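You operate a simulated robot arm through the tools that you are given. There is no shell and no other tool.

You run a simulated robot arm. Do the job below in one go: nothing can be reset, and whatever is moved stays where it is left.

JOB
Empty the beaker of red water through the yellow funnel into the small carboy on the black table.
Fine: put beaker and funnel back and cap the carboy again. Lose a few drops at most; leave the other beakers. Set down upright: medium beaker.

The check looks at the end state, three seconds after you hand in, the way a careful person would. Anything else that was tipped, shoved, dropped, spilled or broken makes it a failure. A push-on lid holds only when it is set on centred and level and pressed home; a screw cap is set on level and turned clockwise until tight.

ROBOT AND FRAMES
A 6-joint arm with a two-finger parallel gripper, fixed in place. Base frame: the origin is on the floor under the middle of its stand, x ahead of it, y to its left, z up; the work surface is at about z = 0.755. Lengths are in m, angles in degrees, forces in N, time in s.
With the tool pointing down near the work surface it reaches from about 0.26 to 0.68 m from the base axis. Its first joint turns from -66.0 to 66.0 degrees. Payload 2.9 kg.
Tool frame: the origin (TCP) lies between the finger pads and is the grasp point; the fingertips stand 0.03 m ahead of it; z points along the fingers, y is the line along which they close. Largest opening 0.11 m; finger width 0.02, thickness 0.01; the body of the gripper, 0.048 by 0.112 m, starts 0.055 m behind the TCP.
Orientation is that of the tool frame in the base frame, as a unit quaternion [w, x, y, z]. With the fingers straight down and closing along the base's y, the tool's x points along the base's -x, its y along +y and its z along -z.

CONTROLS
- The arm moves only by the tool step_arm. Its argument "steps" is text: rows parted by semicolons, each of 7 numbers parted by spaces: the turn, a rotation vector about the base's x, y, z in degrees, then the shift along the base's x, y, z in m, then the gripper command, from -1 (shut) to 1 (fully open), values between in proportion. In form: ax ay az dx dy dz jaw; .... A call has 1 to 20 rows; each row is the pose to reach, as a shift and turn from the pose commanded when the call began. A row lasts 0.2 s, in which the tool goes at most 0.05 m and 8.6 degrees; a call with a longer step from one row to the next is refused whole, and so is a gripper value outside its range. Where a pose cannot be reached the arm comes as near as it can. A force on the tool above 90 N (or 10 N above the force at the start of the call, whichever is more), or a blocked arm, ends the call early, and 0.2 s more pass. The fingers move at their own pace (about 0.108 m/s each) and stop on an object; they squeeze with about 45 N. The grip force told is the motor's: it shows also when the fingers shut on nothing. Time passes only in rows, and 0.2 s behind the last, so rows that repeat a pose let the fingers close. It gives the time, the measured TCP pose, the force on the tool (base axes), the opening and the grip force at its end, in the units of the frame above (readings bear some noise), with the torque about the TCP (base axes, N m) and any sound that the robot's microphone picked up, and new pictures: "pictures" is both (left out), scene, wrist or none.
- Cameras (640 x 400 px; columns grow to the right, rows downward): "scene" is fixed at [0.0855, 0.4365, 1.4018]; the picture's right is [-0.70, -0.71, 0.00], its down [-0.28, 0.28, -0.92] and it looks along [0.65, -0.65, -0.39] (base axes); focal length 234 px, centre (320, 200). "wrist" rides on the gripper at [0.072, 0.017, -0.103] in the tool frame; the picture's right is [-0.23, 0.97, 0.00], its down [-0.76, -0.18, -0.62] and it looks along [-0.61, -0.14, 0.78] (tool axes); focal length 222 px, centre (320, 200). There is no depth. A picture from a camera that has moved, and an enlarged one, comes with that camera's place and axes in the base frame and with its lens.
- close_up(camera, box): a new picture of the part [left, top, right, bottom] of that camera's present view, enlarged. The clock stands still meanwhile.
- finish_job(): hands the job in; it is judged then, once.

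Nothing tells you positions but the pictures and the camera data. Unless the task says otherwise, let go and move clear before handing in.

The tools are called after ">>>" by a JSON object that holds its "name" and its "arguments". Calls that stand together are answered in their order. step_arm: Moves the arm, as the interface text tells. Its arguments: {"type":"object","properties":{"steps":{"type":"string"},"pictures":{"type":"string","enum":["both","scene","wrist","none"]}},"required":["steps"]} The other tools are called the same way: close_up (camera, box) takes an enlarged picture of a part of a camera's view; finish_job () hands the job in.

At the start:

```text
t: 0.0
eef_pos: [0.3512, -0.1652, 1.3122]
orientation: [0.0, 0.0, 1.0, -0.001]
ft_force: [0.3, -0.3, 0.1]
moment: [0.02, -0.05, -0.01]
finger_gap: 0.1098
finger_force: 0.1
```

scene: 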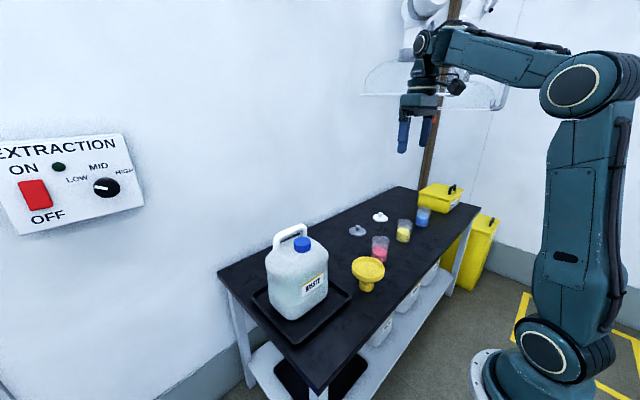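
wrist: 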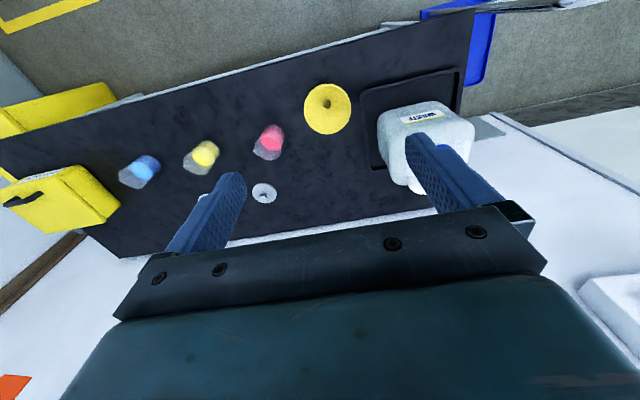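

I see a black table with a carboy marked WASTE (blue cap) in a tray, a yellow funnel, and red, yellow and blue beakers, with two lid-like objects behind them. I'll take close-ups first to locate things before moving.

>>> {"name": "close_up", "arguments": {"camera": "scene", "box": [240, 200, 400, 300]}}

>>> {"name": "close_up", "arguments": {"camera": "scene", "box": [340, 180, 500, 280]}}

>>> {"name": "close_up", "arguments": {"camera": "scene", "box": [200, 200, 520, 400]}}

>>> {"name": "close_up", "arguments": {"camera": "wrist", "box": [100, 60, 340, 210]}}

>>> {"name": "close_up", "arguments": {"camera": "wrist", "box": [280, 50, 520, 200]}}

```text
4.00 times, centred on (320, 250) of scene
camera zoom: at [0.0855, 0.4365, 1.4018], right [-0.7, -0.71, 0.0], down [-0.28, 0.28, -0.92], along [0.65, -0.65, -0.39], focal length 935 px, centre (320, 0)
```

zoom: 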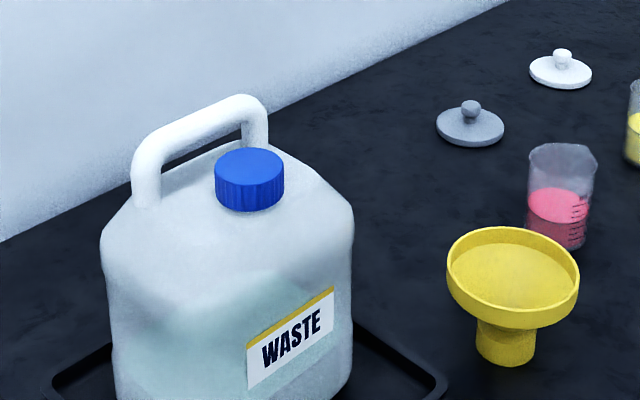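

```text
4.00 times, centred on (420, 230) of scene
camera zoom: at [0.0855, 0.4365, 1.4018], right [-0.7, -0.71, 0.0], down [-0.28, 0.28, -0.92], along [0.65, -0.65, -0.39], focal length 935 px, centre (-80, 80)
```

zoom: 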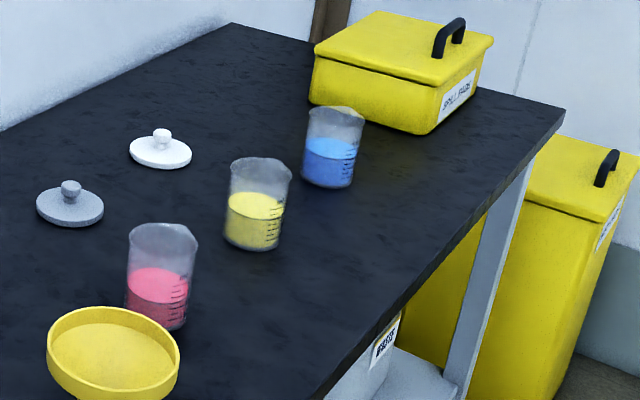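

```text
2.00 times, centred on (360, 300) of scene
camera zoom: at [0.0855, 0.4365, 1.4018], right [-0.7, -0.71, 0.0], down [-0.28, 0.28, -0.92], along [0.65, -0.65, -0.39], focal length 467 px, centre (240, 0)
```

zoom: 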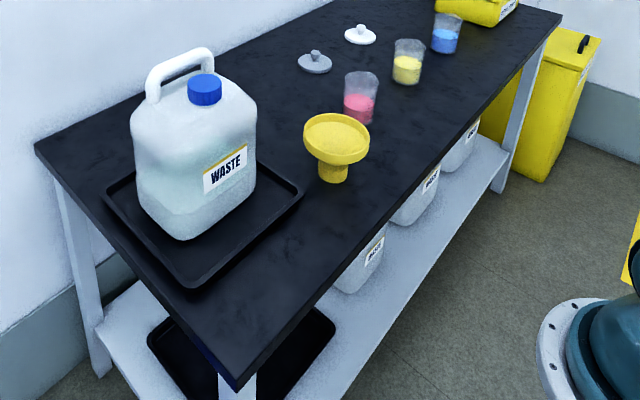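

```text
2.67 times, centred on (220, 135) of wrist
camera zoom: at [0.2793, -0.1465, 1.4162], right [0.23, 0.97, 0.0], down [0.76, -0.18, 0.62], along [0.61, -0.14, -0.78], focal length 592 px, centre (587, 373)
```

zoom: 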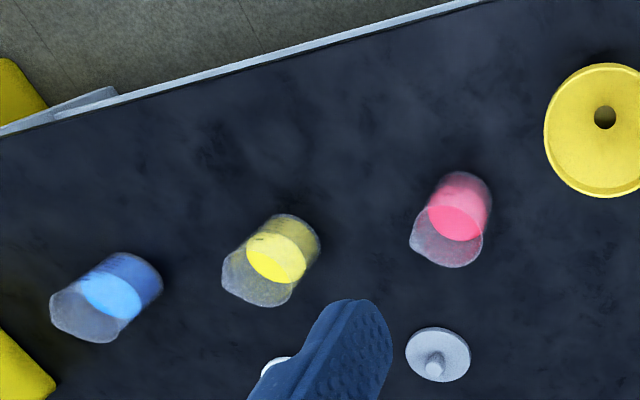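

```text
2.67 times, centred on (400, 125) of wrist
camera zoom: at [0.2793, -0.1465, 1.4162], right [0.23, 0.97, 0.0], down [0.76, -0.18, 0.62], along [0.61, -0.14, -0.78], focal length 592 px, centre (107, 400)
```

zoom: 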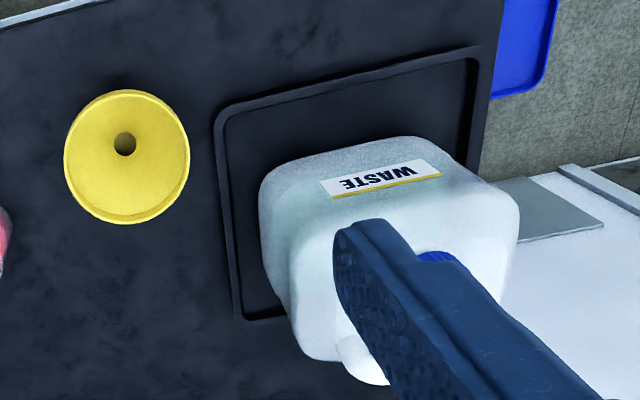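

I see the carboy roughly at (0.57, 0.05), the funnel near (0.44, -0.16) and the red beaker near (0.50, -0.35). I'll move the arm sideways at height to get a clear wrist view of the carboy and cap.

>>> {"name": "step_arm", "arguments": {"steps": "0 0 0 0 0.05 0 1; 0 0 0 0 0.1 0 1; 0 0 0 0 0.15 0 1; 0 0 0 0 0.2 0 1; 0 0 0 0 0.22 0 1"}}

```text
t: 1.2
eef_pos: [0.3499, 0.0541, 1.3116]
orientation: [0.0, 0.0, 1.0, -0.001]
ft_force: [-0.5, 0.8, 0.1]
moment: [0.01, -0.01, 0.0]
finger_gap: 0.1103
finger_force: 0.0
camera wrist: at [0.2782, 0.0732, 1.4143], right [0.23, 0.97, 0.0], down [0.76, -0.18, 0.62], along [0.61, -0.14, -0.78], focal length 222 px, centre (320, 200)
```

scene: 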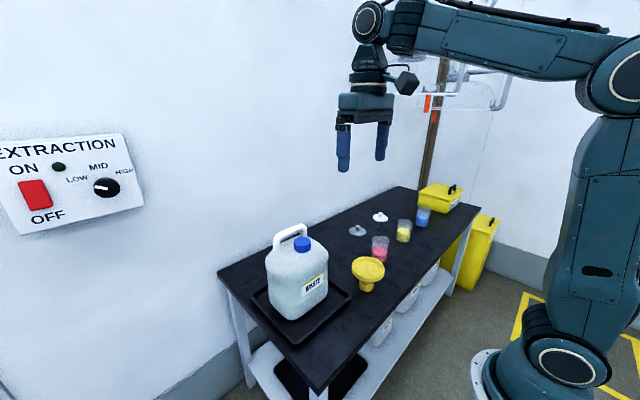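
wrist: 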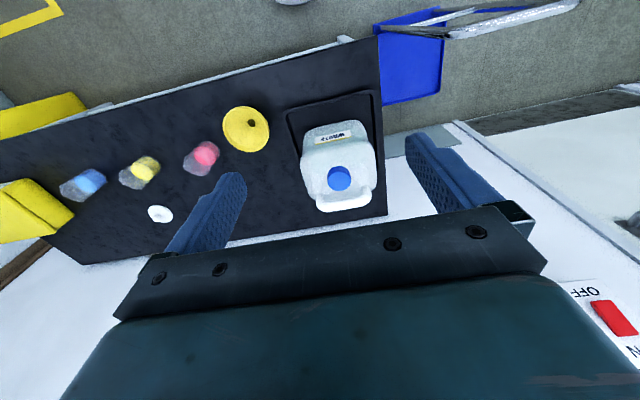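

>>> {"name": "close_up", "arguments": {"camera": "wrist", "box": [270, 80, 430, 220]}}

>>> {"name": "close_up", "arguments": {"camera": "wrist", "box": [150, 80, 310, 220]}}

>>> {"name": "close_up", "arguments": {"camera": "scene", "box": [250, 215, 346, 275]}}

>>> {"name": "close_up", "arguments": {"camera": "scene", "box": [336, 210, 432, 300]}}

```text
2.86 times, centred on (350, 150) of wrist
camera zoom: at [0.2782, 0.0732, 1.4143], right [0.23, 0.97, 0.0], down [0.76, -0.18, 0.62], along [0.61, -0.14, -0.78], focal length 635 px, centre (234, 343)
```

zoom: 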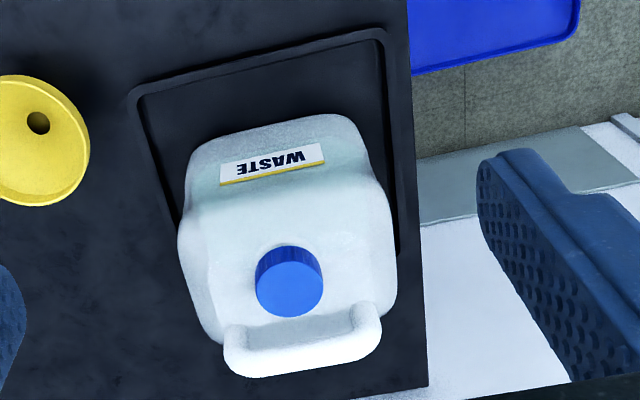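

```text
2.86 times, centred on (230, 150) of wrist
camera zoom: at [0.2782, 0.0732, 1.4143], right [0.23, 0.97, 0.0], down [0.76, -0.18, 0.62], along [0.61, -0.14, -0.78], focal length 635 px, centre (577, 343)
```

zoom: 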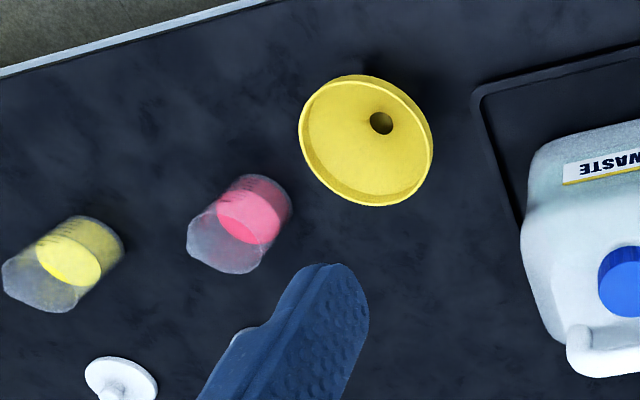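

```text
6.67 times, centred on (298, 245) of scene
camera zoom: at [0.0855, 0.4365, 1.4018], right [-0.7, -0.71, 0.0], down [-0.28, 0.28, -0.92], along [0.65, -0.65, -0.39], focal length 1558 px, centre (467, -100)
```

zoom: 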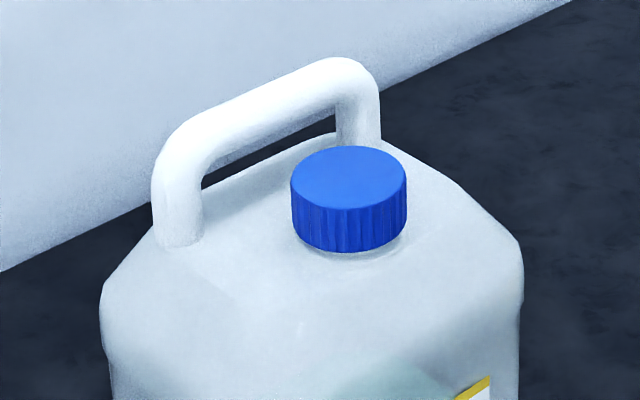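

```text
4.44 times, centred on (384, 255) of scene
camera zoom: at [0.0855, 0.4365, 1.4018], right [-0.7, -0.71, 0.0], down [-0.28, 0.28, -0.92], along [0.65, -0.65, -0.39], focal length 1039 px, centre (36, -44)
```

zoom: 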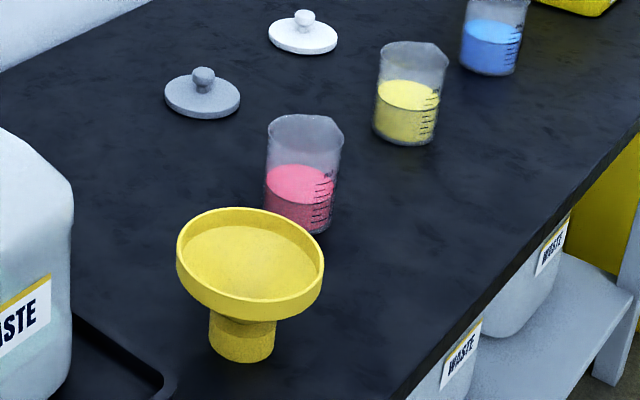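

The triangulated cap top is about (0.546, 0.054, 1.014), diameter ~52 mm, with the handle behind it at x≈0.607. I'll move above the cap at a safe height and look again.

>>> {"name": "step_arm", "arguments": {"steps": "0 0 0 0.033 0 -0.026 1; 0 0 0 0.066 0 -0.053 1; 0 0 0 0.1 0 -0.08 1; 0 0 0 0.133 0 -0.106 1; 0 0 0 0.165 0 -0.133 1; 0 0 0 0.196 0 -0.16 1; 0 0 0 0.196 0 -0.16 1"}}

```text
t: 2.8
eef_pos: [0.5461, 0.0557, 1.1522]
orientation: [0.002, 0.001, 1.0, -0.001]
ft_force: [-0.1, -0.8, -0.3]
moment: [0.01, -0.01, 0.02]
finger_gap: 0.1102
finger_force: 0.1
camera wrist: at [0.4753, 0.0725, 1.2561], right [0.23, 0.97, 0.0], down [0.76, -0.18, 0.62], along [0.61, -0.14, -0.78], focal length 222 px, centre (320, 200)
```

scene: 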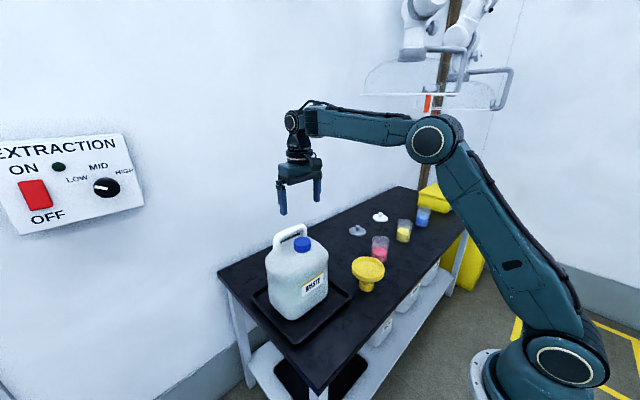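
wrist: 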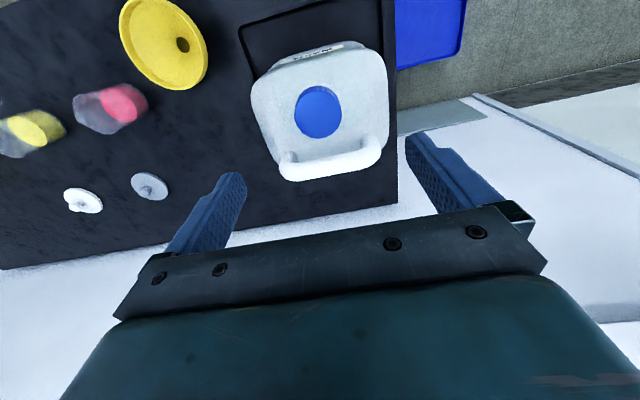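

>>> {"name": "close_up", "arguments": {"camera": "wrist", "box": [240, 50, 400, 190]}}

>>> {"name": "close_up", "arguments": {"camera": "scene", "box": [262, 170, 346, 270]}}

```text
2.86 times, centred on (320, 120) of wrist
camera zoom: at [0.4753, 0.0725, 1.2561], right [0.23, 0.97, 0.0], down [0.76, -0.18, 0.62], along [0.61, -0.14, -0.78], focal length 635 px, centre (320, 429)
```

zoom: 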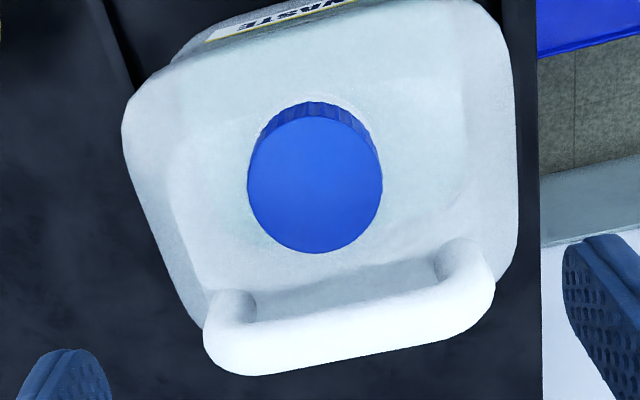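

```text
4.00 times, centred on (304, 220) of scene
camera zoom: at [0.0855, 0.4365, 1.4018], right [-0.7, -0.71, 0.0], down [-0.28, 0.28, -0.92], along [0.65, -0.65, -0.39], focal length 935 px, centre (384, 120)
```

zoom: 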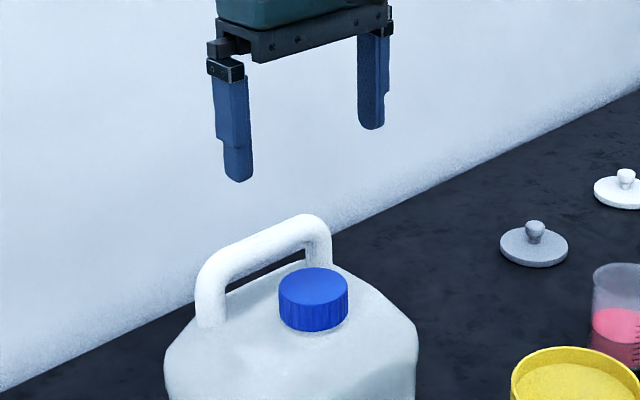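

The refined cap centre is about (0.550, 0.054) with its top at z≈1.012. I'll pre-turn the gripper by −60° above the cap (half-open) so that I have range for unscrewing counter-clockwise.

>>> {"name": "step_arm", "arguments": {"steps": "0 0 -8.5 0.004 -0.001 0 0.3; 0 0 -17 0.004 -0.001 0 0.3; 0 0 -25.5 0.004 -0.001 0 0.3; 0 0 -34 0.004 -0.001 0 0.3; 0 0 -42.5 0.004 -0.001 0 0.3; 0 0 -51 0.004 -0.001 0 0.2; 0 0 -59.5 0.004 -0.001 -0.03 0.2; 0 0 -60 0.004 -0.001 -0.06 0.2; 0 0 -60 0.004 -0.001 -0.08 0.2; 0 0 -60 0.004 -0.001 -0.08 0.2"}}

```text
t: 5.0
eef_pos: [0.5511, 0.0538, 1.0709]
orientation: [-0.001, 0.5, 0.866, -0.001]
ft_force: [0.5, -0.1, -0.2]
moment: [0.01, -0.01, -0.01]
finger_gap: 0.0659
finger_force: 0.1
camera wrist: at [0.5297, 0.1266, 1.1746], right [0.96, 0.29, 0.0], down [0.23, -0.75, 0.62], along [0.18, -0.6, -0.78], focal length 222 px, centre (320, 200)
```

scene: 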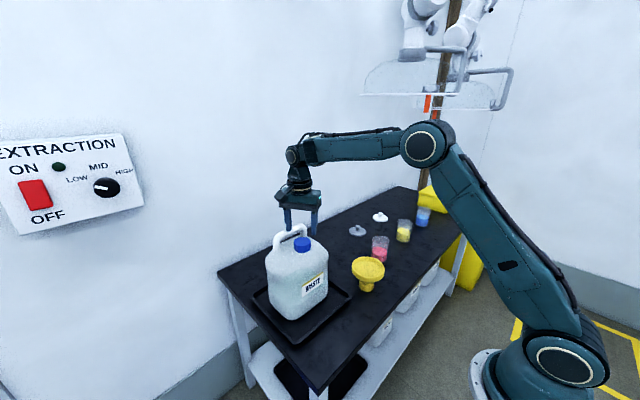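
wrist: 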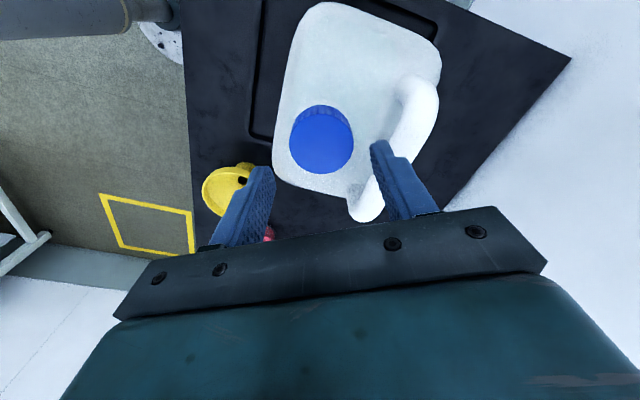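

>>> {"name": "close_up", "arguments": {"camera": "wrist", "box": [200, 60, 460, 230]}}

>>> {"name": "close_up", "arguments": {"camera": "scene", "box": [262, 180, 342, 270]}}

```text
2.35 times, centred on (330, 145) of wrist
camera zoom: at [0.5297, 0.1266, 1.1746], right [0.96, 0.29, 0.0], down [0.23, -0.75, 0.62], along [0.18, -0.6, -0.78], focal length 523 px, centre (296, 329)
```

zoom: 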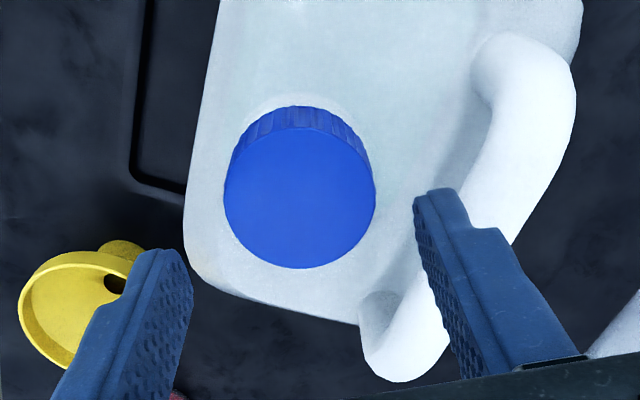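

```text
4.44 times, centred on (302, 225) of scene
camera zoom: at [0.0855, 0.4365, 1.4018], right [-0.7, -0.71, 0.0], down [-0.28, 0.28, -0.92], along [0.65, -0.65, -0.39], focal length 1039 px, centre (400, 89)
```

zoom: 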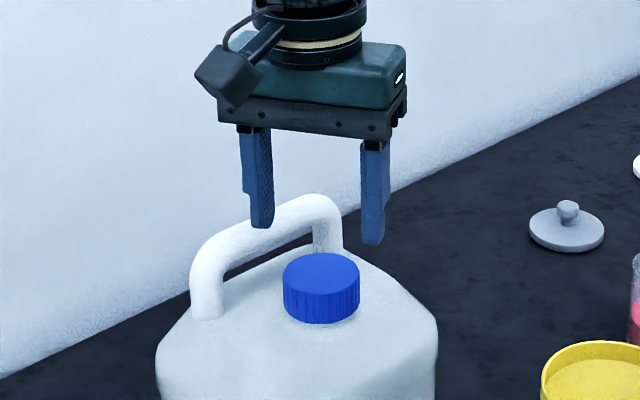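

The gripper is centred over the cap (cap ≈ (0.551, 0.055)). To stay clear of the handle I'll use −45°, descend so that the tips stay just above the shoulder, and close on the cap.

>>> {"name": "step_arm", "arguments": {"steps": "0 0 8 0 0.001 0 0.164; 0 0 15 0 0.001 -0.01 0.164; 0 0 15 0 0.001 -0.025 0.164; 0 0 15 0 0.001 -0.035 0.164; 0 0 15 0 0.001 -0.045 0.164; 0 0 15 0 0.001 -0.045 0.164"}}

>>> {"name": "close_up", "arguments": {"camera": "scene", "box": [262, 190, 342, 280]}}

>>> {"name": "close_up", "arguments": {"camera": "wrist", "box": [200, 60, 460, 230]}}

```text
t: 6.4
eef_pos: [0.5493, 0.0547, 1.0261]
orientation: [0.0, 0.382, 0.924, -0.002]
ft_force: [0.2, 0.3, 0.9]
moment: [0.0, 0.04, 0.01]
finger_gap: 0.064
finger_force: 0.0
camera wrist: at [0.5121, 0.1202, 1.1303], right [0.85, 0.53, 0.0], down [0.41, -0.66, 0.62], along [0.33, -0.53, -0.78], focal length 222 px, centre (320, 200)
```

scene: 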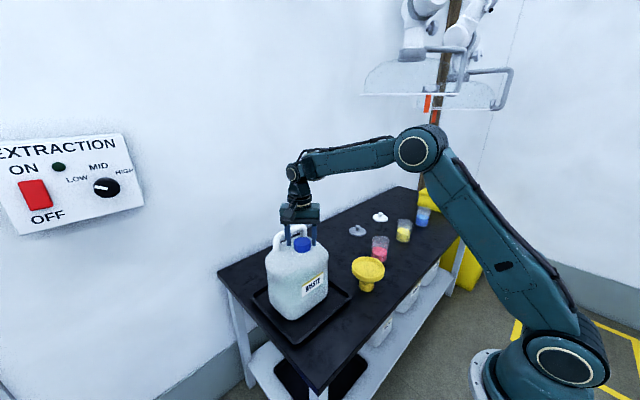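
wrist: 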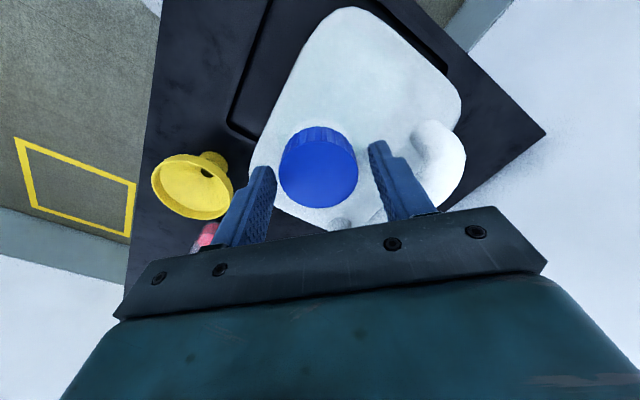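

```text
4.44 times, centred on (302, 235) of scene
camera zoom: at [0.0855, 0.4365, 1.4018], right [-0.7, -0.71, 0.0], down [-0.28, 0.28, -0.92], along [0.65, -0.65, -0.39], focal length 1039 px, centre (400, 44)
```

zoom: 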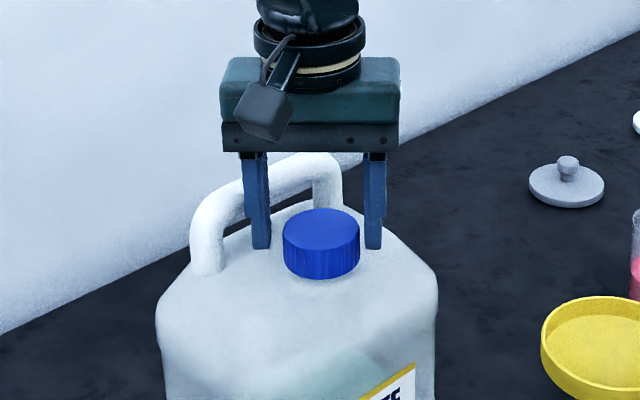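

```text
2.35 times, centred on (330, 145) of wrist
camera zoom: at [0.5121, 0.1202, 1.1303], right [0.85, 0.53, 0.0], down [0.41, -0.66, 0.62], along [0.33, -0.53, -0.78], focal length 523 px, centre (296, 329)
```

zoom: 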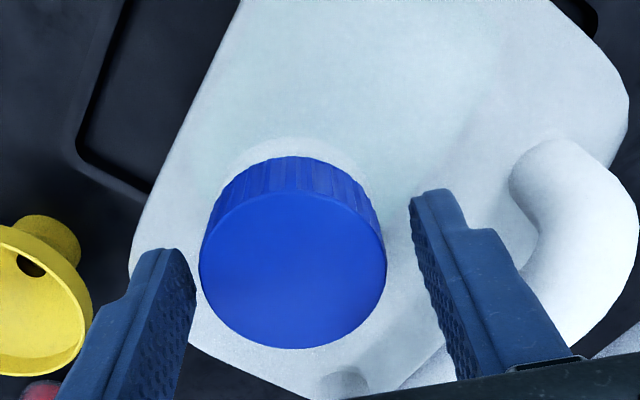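

The fingers straddle the cap nicely, off by about 2 mm. I'll nudge and close.

>>> {"name": "step_arm", "arguments": {"steps": "0 0 0 0.0015 0.001 0 0.164; 0 0 0 0.0015 0.001 0 -0.2; 0 0 0 0.0015 0.001 0 -0.6; 0 0 0 0.0015 0.001 0 -1; 0 0 0 0.0015 0.001 0 -1"}}

```text
t: 7.6
eef_pos: [0.5517, 0.0555, 1.0276]
orientation: [0.0, 0.383, 0.924, -0.001]
ft_force: [-7.7, -5.8, 5.3]
moment: [-0.27, 0.71, -0.05]
finger_gap: 0.0499
finger_force: 45.3
camera wrist: at [0.5135, 0.1213, 1.1307], right [0.85, 0.53, 0.0], down [0.41, -0.66, 0.62], along [0.33, -0.53, -0.78], focal length 222 px, centre (320, 200)
```

scene: 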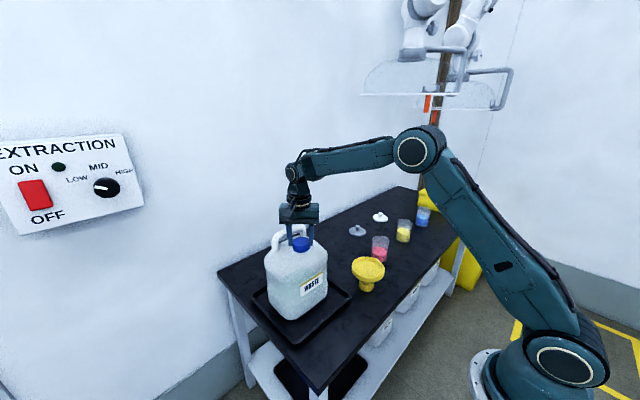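
wrist: 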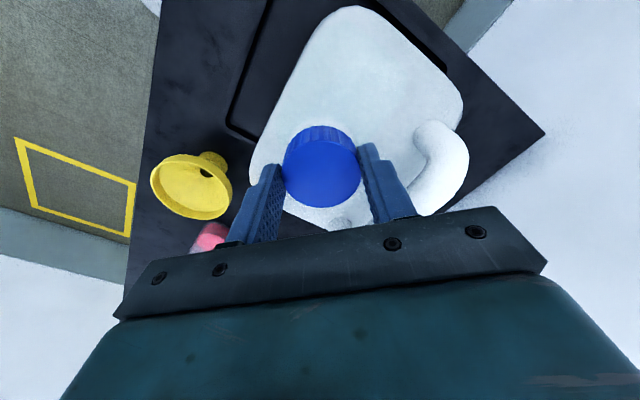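

The cap is gripped (gap 49.9 mm). I'll shift back about 1 mm to take off the side load and begin turning counter-clockwise.

>>> {"name": "step_arm", "arguments": {"steps": "0 0 4 -0.001 -0.001 0 -1; 0 0 10 -0.001 -0.001 0 -1; 0 0 17 -0.001 -0.001 0 -1; 0 0 24 -0.001 -0.001 0 -1; 0 0 31 -0.001 -0.001 0 -1; 0 0 38 -0.001 -0.001 0 -1; 0 0 45 -0.001 -0.001 0 -1"}}

>>> {"name": "close_up", "arguments": {"camera": "scene", "box": [262, 190, 342, 280]}}

```text
t: 9.2
eef_pos: [0.5501, 0.0538, 1.0273]
orientation: [0.001, -0.001, 1.0, -0.001]
ft_force: [-8.3, -6.6, 7.2]
moment: [-0.21, 0.56, -0.04]
finger_gap: 0.0504
finger_force: 45.0
camera wrist: at [0.4793, 0.0731, 1.1313], right [0.23, 0.97, 0.0], down [0.76, -0.18, 0.62], along [0.61, -0.14, -0.78], focal length 222 px, centre (320, 200)
```

scene: 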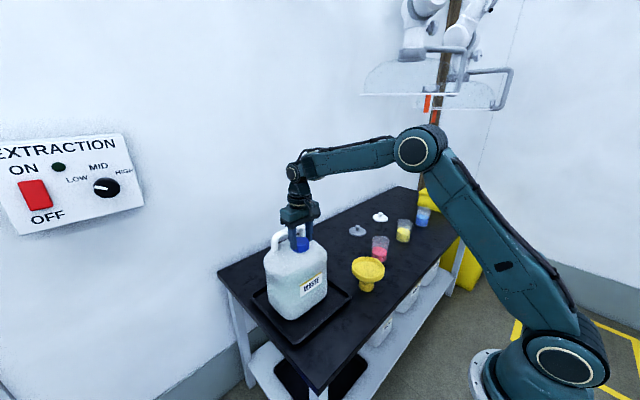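
wrist: 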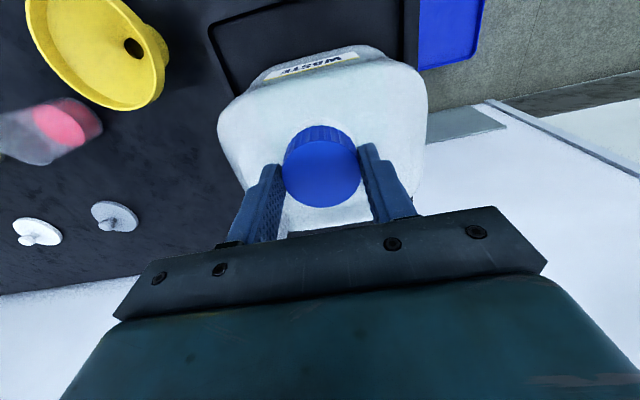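

```text
4.44 times, centred on (302, 235) of scene
camera zoom: at [0.0852, 0.4363, 1.4019], right [-0.7, -0.71, 0.0], down [-0.28, 0.28, -0.92], along [0.65, -0.65, -0.39], focal length 1039 px, centre (400, 44)
```

zoom: 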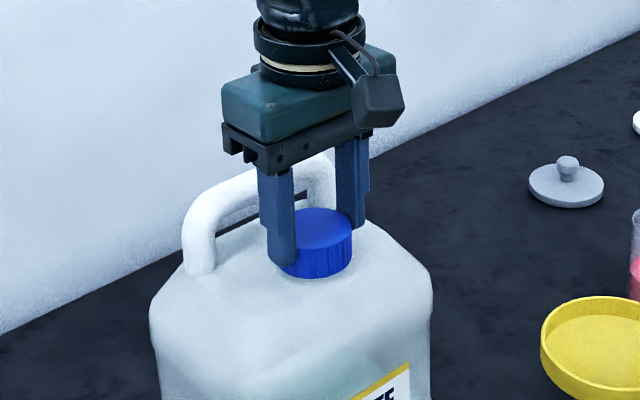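

The cap seems to turn with little torque, and a ~10 N side load remains with slight upward push as the cap rises. I'll ease the tool back toward −x,−y and up a little while turning on.

>>> {"name": "step_arm", "arguments": {"steps": "0 0 0 -0.0015 -0.001 0.0005 -1; 0 0 6 -0.0015 -0.001 0.0005 -1; 0 0 13 -0.0015 -0.001 0.0005 -1; 0 0 20 -0.0015 -0.001 0.0005 -1; 0 0 27 -0.0015 -0.001 0.001 -1; 0 0 34 -0.0015 -0.001 0.001 -1; 0 0 41 -0.0015 -0.001 0.001 -1; 0 0 45 -0.0015 -0.001 0.001 -1; 0 0 45 -0.0015 -0.001 0.001 -1"}}

>>> {"name": "close_up", "arguments": {"camera": "scene", "box": [262, 190, 342, 280]}}

```text
t: 11.2
eef_pos: [0.5483, 0.0542, 1.0292]
orientation: [0.001, -0.383, 0.924, -0.001]
ft_force: [-4.0, -2.7, -0.9]
moment: [0.29, 0.12, -0.02]
finger_gap: 0.0502
finger_force: 45.0
camera wrist: at [0.4869, 0.0161, 1.132], right [-0.53, 0.85, 0.0], down [0.66, 0.41, 0.62], along [0.53, 0.33, -0.78], focal length 222 px, centre (320, 200)
```

scene: 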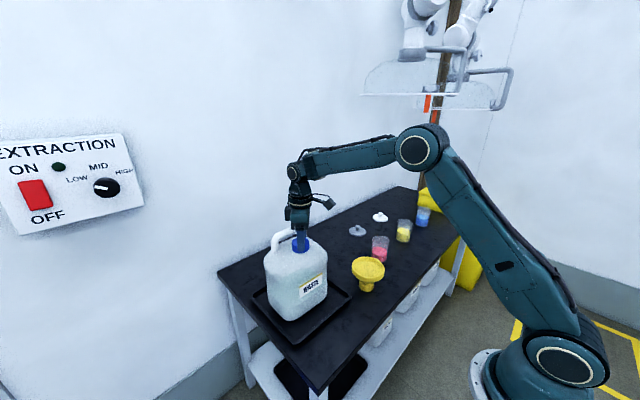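
wrist: 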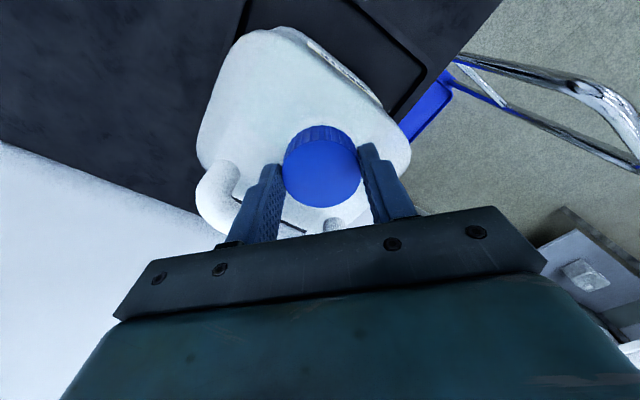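

```text
4.44 times, centred on (302, 235) of scene
camera zoom: at [0.0854, 0.4364, 1.4018], right [-0.7, -0.71, 0.0], down [-0.28, 0.28, -0.92], along [0.65, -0.65, -0.39], focal length 1039 px, centre (400, 44)
```

zoom: 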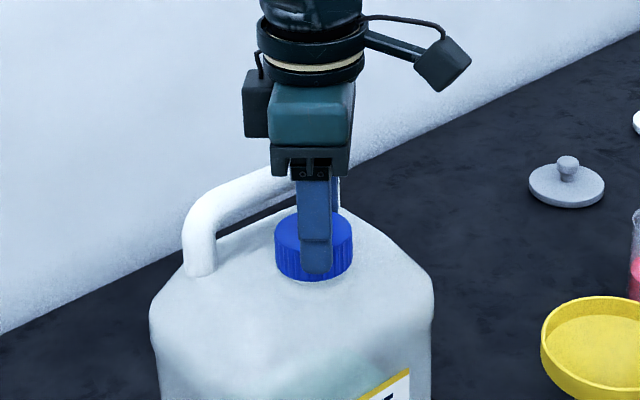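

The side load has dropped and the carboy stands steady. I'll open slightly, rotate back 90°, regrip and continue turning.

>>> {"name": "step_arm", "arguments": {"steps": "0 0 0 -0.0005 -0.0003 0 0.1; 0 0 0 -0.0005 -0.0003 0 0.1; 0 0 -8 -0.0005 -0.0003 0 0.1; 0 0 -16 -0.0005 -0.0003 0 0.1; 0 0 -24 -0.0005 -0.0003 0 0.1; 0 0 -32 -0.0005 -0.0003 0 0.1; 0 0 -40 -0.0005 -0.0003 0 0.1; 0 0 -48 -0.0005 -0.0003 0 0.1; 0 0 -56 -0.0005 -0.0003 0 0.1; 0 0 -64 -0.0005 -0.0003 0 0.1; 0 0 -72 -0.0005 -0.0003 0 0.1; 0 0 -80 -0.0005 -0.0003 0 0.1; 0 0 -88 -0.0005 -0.0003 0 0.1; 0 0 -92 -0.0005 -0.0003 0 0.1; 0 0 -92 -0.0005 -0.0003 0 0.1"}}

>>> {"name": "close_up", "arguments": {"camera": "wrist", "box": [200, 60, 460, 230]}}

>>> {"name": "close_up", "arguments": {"camera": "scene", "box": [262, 190, 342, 280]}}

```text
t: 14.4
eef_pos: [0.5495, 0.0538, 1.0289]
orientation: [0.0, 0.399, 0.917, -0.001]
ft_force: [-0.1, 0.0, -0.8]
moment: [0.05, 0.02, -0.01]
finger_gap: 0.0605
finger_force: 0.1
camera wrist: at [0.5132, 0.1199, 1.1321], right [0.87, 0.5, 0.0], down [0.39, -0.68, 0.62], along [0.31, -0.54, -0.78], focal length 222 px, centre (320, 200)
```

scene: 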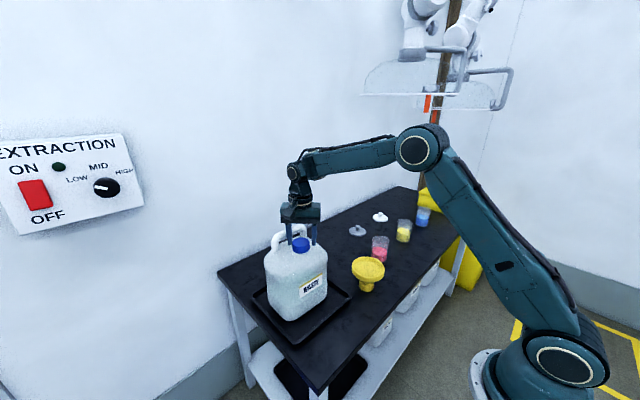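
wrist: 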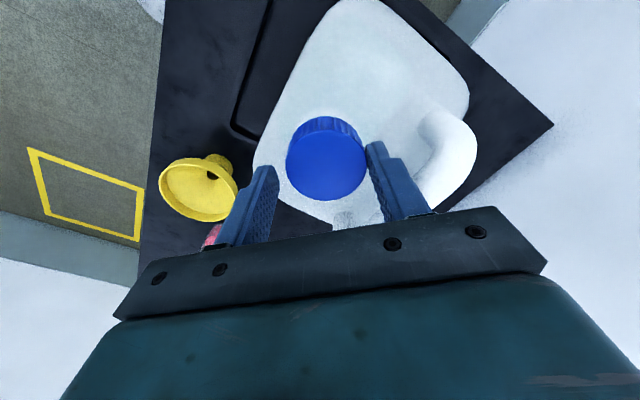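

```text
2.35 times, centred on (330, 145) of wrist
camera zoom: at [0.5132, 0.1199, 1.1321], right [0.87, 0.5, 0.0], down [0.39, -0.68, 0.62], along [0.31, -0.54, -0.78], focal length 523 px, centre (296, 329)
```

zoom: 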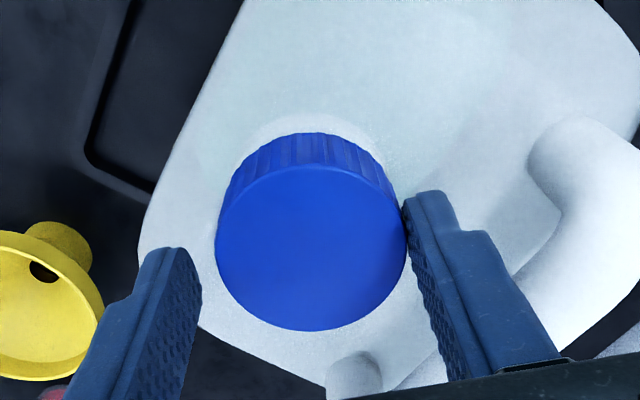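

```text
4.44 times, centred on (302, 235) of scene
camera zoom: at [0.0855, 0.4365, 1.4018], right [-0.7, -0.71, 0.0], down [-0.28, 0.28, -0.92], along [0.65, -0.65, -0.39], focal length 1039 px, centre (400, 44)
```

zoom: 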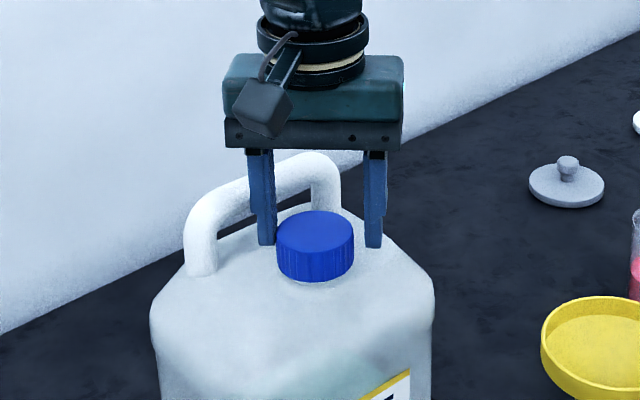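

The carboy has crept by ~6 mm toward +y while turning, so the cap is now around (0.550, 0.061). I'll re-centre the open gripper on it before regripping.

>>> {"name": "step_arm", "arguments": {"steps": "0 0 0 0.001 0.003 0 0.15; 0 0 0 0.001 0.0065 0 0.15; 0 0 0 0.001 0.0065 0 0.15"}}

>>> {"name": "close_up", "arguments": {"camera": "wrist", "box": [200, 60, 460, 230]}}

```text
t: 15.2
eef_pos: [0.5505, 0.06, 1.0288]
orientation: [-0.001, 0.399, 0.917, -0.002]
ft_force: [0.1, -0.7, -1.2]
moment: [0.01, 0.03, -0.02]
finger_gap: 0.0632
finger_force: 0.2
camera wrist: at [0.5136, 0.1263, 1.1321], right [0.87, 0.5, 0.0], down [0.39, -0.68, 0.62], along [0.31, -0.54, -0.78], focal length 222 px, centre (320, 200)
```

scene: 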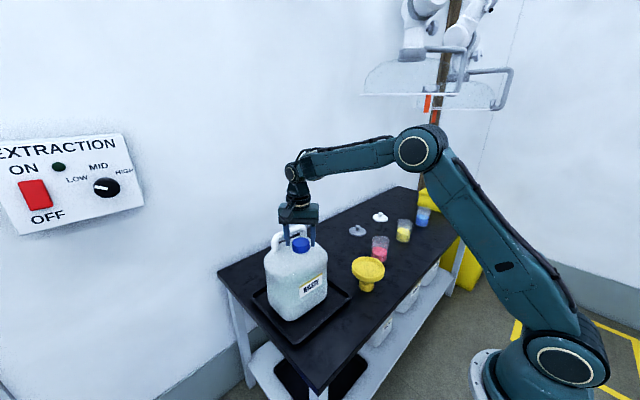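
wrist: 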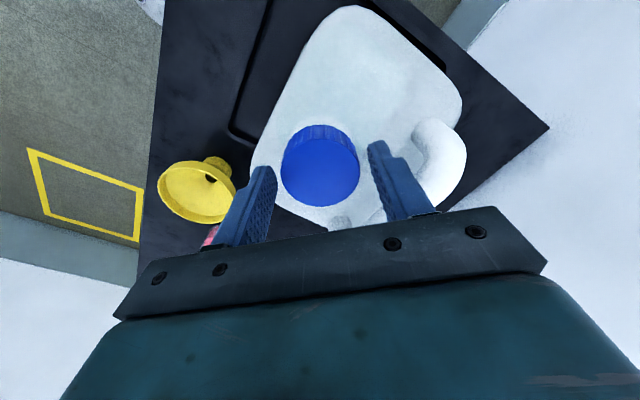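

```text
2.35 times, centred on (330, 145) of wrist
camera zoom: at [0.5136, 0.1263, 1.1321], right [0.87, 0.5, 0.0], down [0.39, -0.68, 0.62], along [0.31, -0.54, -0.78], focal length 523 px, centre (296, 329)
```

zoom: 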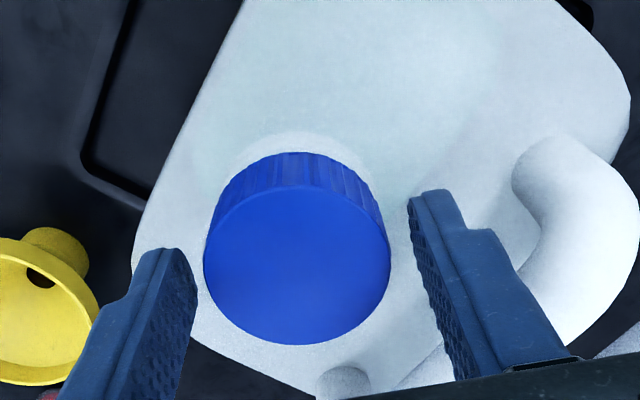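

Combining the wrist views, the best-consistent cap top is z≈1.006 with centre now at (0.5526, 0.0593). I'll correct the centring and go 8 mm lower for a better hold, then grip.

>>> {"name": "step_arm", "arguments": {"steps": "0 0 0 0.002 -0.0007 0 0.15; 0 0 0 0.002 -0.0007 -0.004 0.15; 0 0 0 0.002 -0.0007 -0.008 0.15; 0 0 0 0.002 -0.0007 -0.008 -0.2; 0 0 0 0.002 -0.0007 -0.008 -0.6; 0 0 0 0.002 -0.0007 -0.008 -1; 0 0 0 0.002 -0.0007 -0.008 -1", "pictures": "wrist"}}

>>> {"name": "close_up", "arguments": {"camera": "scene", "box": [262, 190, 342, 280]}}

```text
t: 16.8
eef_pos: [0.5519, 0.0593, 1.02]
orientation: [-0.001, 0.399, 0.917, -0.001]
ft_force: [-3.9, -2.8, 1.9]
moment: [-0.1, 0.17, -0.04]
finger_gap: 0.0501
finger_force: 44.9
camera wrist: at [0.5154, 0.1254, 1.1238], right [0.87, 0.5, 0.0], down [0.39, -0.68, 0.62], along [0.31, -0.54, -0.78], focal length 222 px, centre (320, 200)
```

wrist: 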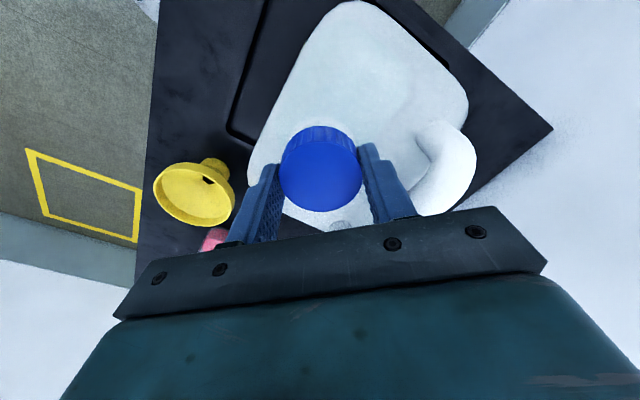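

```text
4.44 times, centred on (302, 235) of scene
camera zoom: at [0.0854, 0.4364, 1.4018], right [-0.7, -0.71, 0.0], down [-0.28, 0.28, -0.92], along [0.65, -0.65, -0.39], focal length 1039 px, centre (400, 44)
```

zoom: 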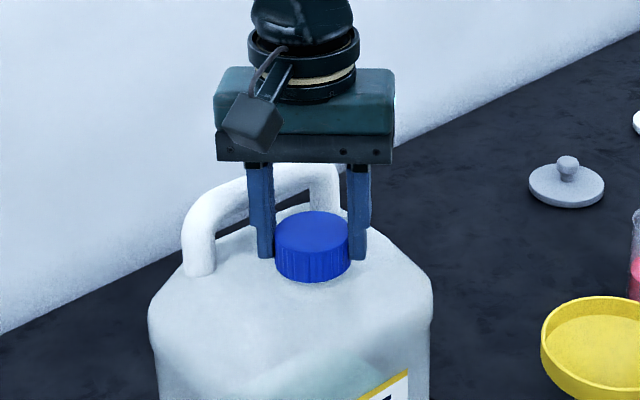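

The grip is centred with only a small side load. Now I turn counter-clockwise 92°.

>>> {"name": "step_arm", "arguments": {"steps": "0 0 4 -0.0005 -0.0005 0 -1; 0 0 11 -0.0005 -0.0005 0 -1; 0 0 18 -0.0005 -0.0005 0 -1; 0 0 25 -0.0005 -0.0005 0.0003 -1; 0 0 32 -0.0005 -0.0005 0.0003 -1; 0 0 39 -0.0005 -0.0005 0.0003 -1; 0 0 46 -0.0005 -0.0005 0.0005 -1; 0 0 53 -0.0005 -0.0005 0.0005 -1; 0 0 60 -0.0005 -0.0005 0.0005 -1; 0 0 67 -0.0005 -0.0005 0.0007 -1; 0 0 74 -0.0005 -0.0005 0.0007 -1; 0 0 81 -0.0005 -0.0005 0.001 -1; 0 0 88 -0.0005 -0.0005 0.001 -1; 0 0 92 -0.0005 -0.0005 0.001 -1; 0 0 92 -0.0005 -0.0005 0.001 -1", "pictures": "wrist"}}

>>> {"name": "close_up", "arguments": {"camera": "scene", "box": [262, 190, 342, 280]}}

```text
t: 20.0
eef_pos: [0.552, 0.0584, 1.0224]
orientation: [0.0, -0.383, 0.924, -0.002]
ft_force: [-0.7, -5.1, 0.0]
moment: [-0.09, 0.09, 0.01]
finger_gap: 0.05
finger_force: 45.1
camera wrist: at [0.4895, 0.021, 1.125], right [-0.53, 0.85, 0.0], down [0.66, 0.41, 0.62], along [0.53, 0.33, -0.78], focal length 222 px, centre (320, 200)
```

wrist: 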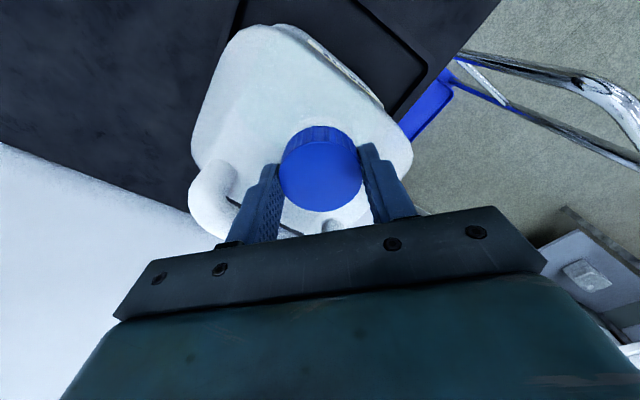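

```text
4.44 times, centred on (302, 235) of scene
camera zoom: at [0.0855, 0.4364, 1.4018], right [-0.7, -0.71, 0.0], down [-0.28, 0.28, -0.92], along [0.65, -0.65, -0.39], focal length 1039 px, centre (400, 44)
```

zoom: 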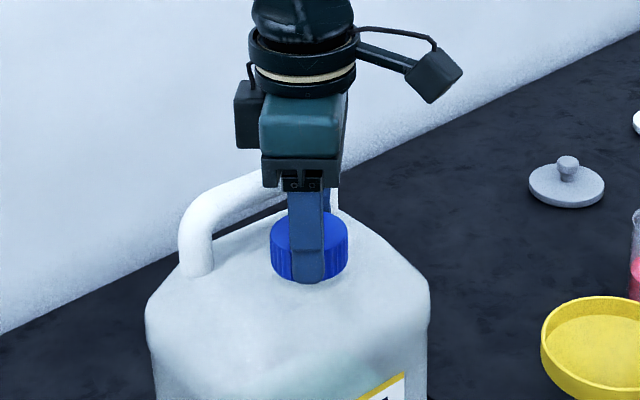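

About 180° has been turned. I'll test with a gentle 3 mm lift to see whether the cap is free.

>>> {"name": "step_arm", "arguments": {"steps": "0 0 0 0 -0.0005 0.0015 -1; 0 0 0 0 -0.0005 0.003 -1", "pictures": "none"}}

>>> {"name": "close_up", "arguments": {"camera": "scene", "box": [262, 190, 342, 280]}}

```text
t: 20.6
eef_pos: [0.5524, 0.058, 1.0233]
orientation: [-0.002, -0.383, 0.924, 0.0]
ft_force: [0.5, 1.0, -13.0]
moment: [0.16, 0.09, 0.01]
finger_gap: 0.0504
finger_force: 45.4
```

```text
4.44 times, centred on (302, 235) of scene
camera zoom: at [0.0858, 0.4365, 1.4017], right [-0.7, -0.71, 0.0], down [-0.28, 0.28, -0.92], along [0.65, -0.65, -0.39], focal length 1039 px, centre (400, 44)
```

zoom: 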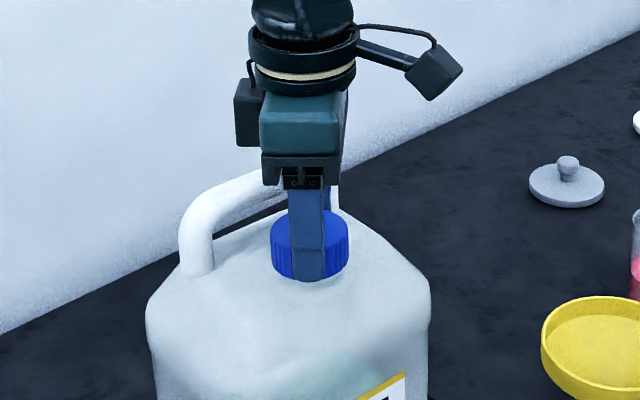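

It still resists (13 N), so more turning is needed. I'll lower back, open, rotate back and check centring for the next cycle.

>>> {"name": "step_arm", "arguments": {"steps": "0 0 0 0 0 -0.003 -1; 0 0 0 0 0 -0.003 0.13; 0 0 0 0 0 -0.003 0.13; 0 0 -8 0 0 -0.003 0.13; 0 0 -16 0 0 -0.003 0.13; 0 0 -24 0 0 -0.003 0.13; 0 0 -32 0 0 -0.003 0.13; 0 0 -40 0 0 -0.003 0.13; 0 0 -48 0 0 -0.003 0.13; 0 0 -56 0 0 -0.003 0.13; 0 0 -64 0 0 -0.003 0.13; 0 0 -72 0 0 -0.003 0.13; 0 0 -80 0 0 -0.003 0.13; 0 0 -88 0 0 -0.003 0.13; 0 0 -92 0 0 -0.003 0.13; 0 0 -92 0 0 -0.003 0.13", "pictures": "none"}}

>>> {"name": "close_up", "arguments": {"camera": "scene", "box": [262, 190, 342, 280]}}

>>> {"name": "close_up", "arguments": {"camera": "wrist", "box": [200, 60, 460, 230]}}

```text
t: 24.0
eef_pos: [0.5527, 0.0576, 1.021]
orientation: [0.0, 0.399, 0.917, -0.001]
ft_force: [-0.2, 0.3, -0.3]
moment: [-0.02, 0.01, -0.03]
finger_gap: 0.0623
finger_force: 0.1
```

```text
4.44 times, centred on (302, 235) of scene
camera zoom: at [0.0855, 0.4365, 1.4018], right [-0.7, -0.71, 0.0], down [-0.28, 0.28, -0.92], along [0.65, -0.65, -0.39], focal length 1039 px, centre (400, 44)
```

zoom: 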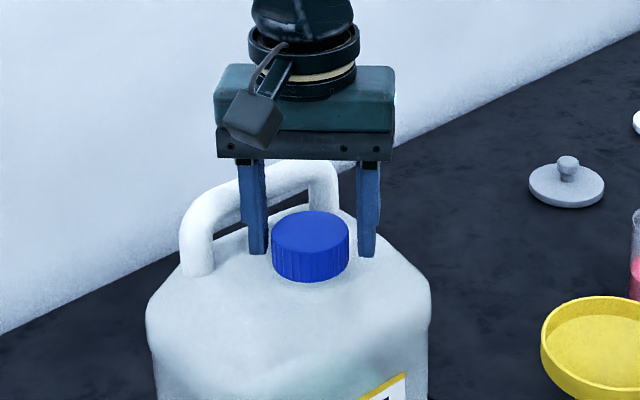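

```text
2.35 times, centred on (330, 145) of wrist
camera zoom: at [0.5165, 0.1244, 1.1252], right [0.87, 0.5, 0.0], down [0.39, -0.68, 0.62], along [0.31, -0.54, -0.78], focal length 523 px, centre (296, 329)
```

zoom: 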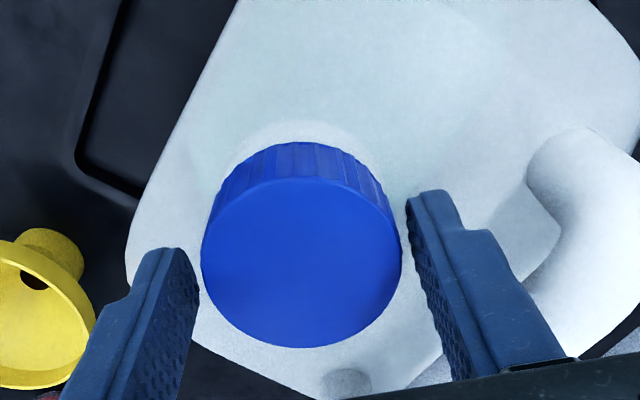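

The cap sits centred between the fingers. I close and turn another 92° counter-clockwise, rising slightly.

>>> {"name": "step_arm", "arguments": {"steps": "0 0 0 0 0 0 -0.3; 0 0 0 0 0 0 -1; 0 0 0 0 0 0 -1; 0 0 7 0 0 0 -1; 0 0 14 0 0 0 -1; 0 0 21 0 0 0.0003 -1; 0 0 28 0 0 0.0003 -1; 0 0 35 0 0 0.0003 -1; 0 0 42 0 0 0.0003 -1; 0 0 49 0 0 0.0005 -1; 0 0 56 0 0 0.0005 -1; 0 0 63 0 0 0.0005 -1; 0 0 70 0 0 0.0007 -1; 0 0 77 0 0 0.0007 -1; 0 0 84 0 0 0.001 -1; 0 0 92 0 0 0.001 -1; 0 0 92 0 0 0.001 -1", "pictures": "wrist"}}

>>> {"name": "close_up", "arguments": {"camera": "scene", "box": [262, 190, 342, 280]}}

```text
t: 27.6
eef_pos: [0.5522, 0.0585, 1.0222]
orientation: [0.001, -0.383, 0.924, -0.001]
ft_force: [-1.8, -0.5, 0.1]
moment: [0.02, 0.03, 0.0]
finger_gap: 0.0503
finger_force: 45.2
camera wrist: at [0.49, 0.0208, 1.1257], right [-0.53, 0.85, 0.0], down [0.66, 0.41, 0.62], along [0.53, 0.33, -0.78], focal length 222 px, centre (320, 200)
```

wrist: 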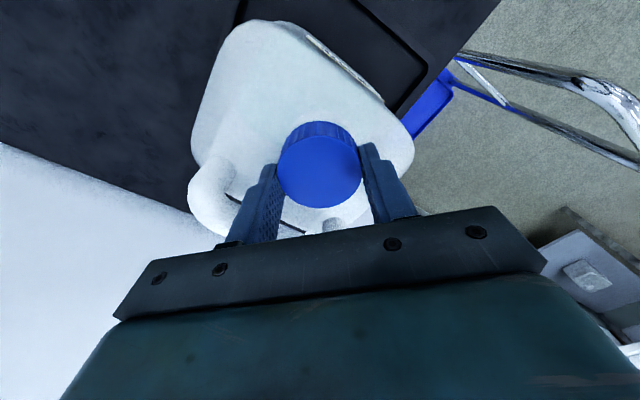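

```text
4.44 times, centred on (302, 235) of scene
camera zoom: at [0.0855, 0.4365, 1.4018], right [-0.7, -0.71, 0.0], down [-0.28, 0.28, -0.92], along [0.65, -0.65, -0.39], focal length 1039 px, centre (400, 44)
```

zoom: 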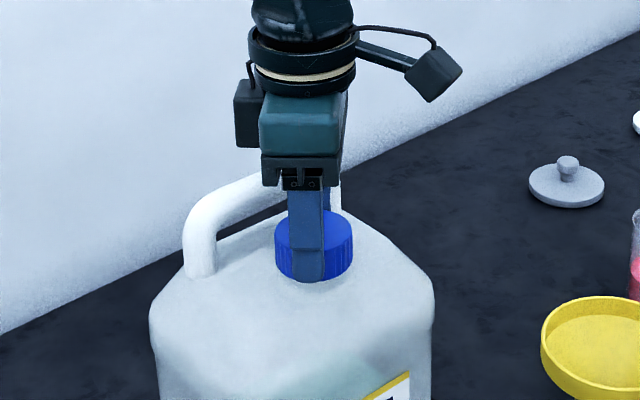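

Very low forces now. Another gentle lift test.

>>> {"name": "step_arm", "arguments": {"steps": "0 0 0 0 0 0.0015 -1; 0 0 0 0 0 0.003 -1", "pictures": "none"}}

>>> {"name": "close_up", "arguments": {"camera": "scene", "box": [262, 190, 342, 280]}}

```text
t: 28.2
eef_pos: [0.551, 0.057, 1.0257]
orientation: [0.001, -0.383, 0.924, -0.001]
ft_force: [0.4, 0.5, 0.6]
moment: [-0.03, -0.01, 0.02]
finger_gap: 0.0503
finger_force: 45.2
```

```text
4.44 times, centred on (302, 235) of scene
camera zoom: at [0.0855, 0.4365, 1.4018], right [-0.7, -0.71, 0.0], down [-0.28, 0.28, -0.92], along [0.65, -0.65, -0.39], focal length 1039 px, centre (400, 44)
```

zoom: 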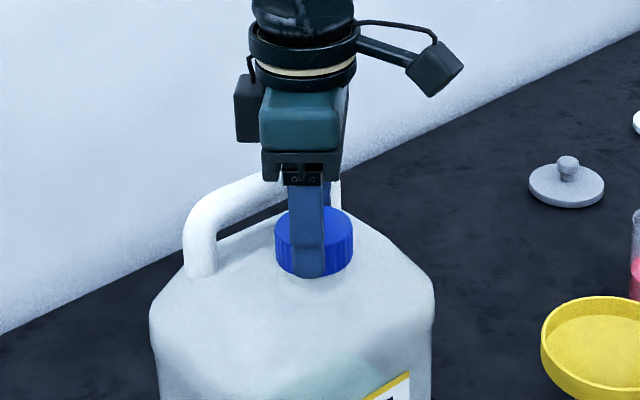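

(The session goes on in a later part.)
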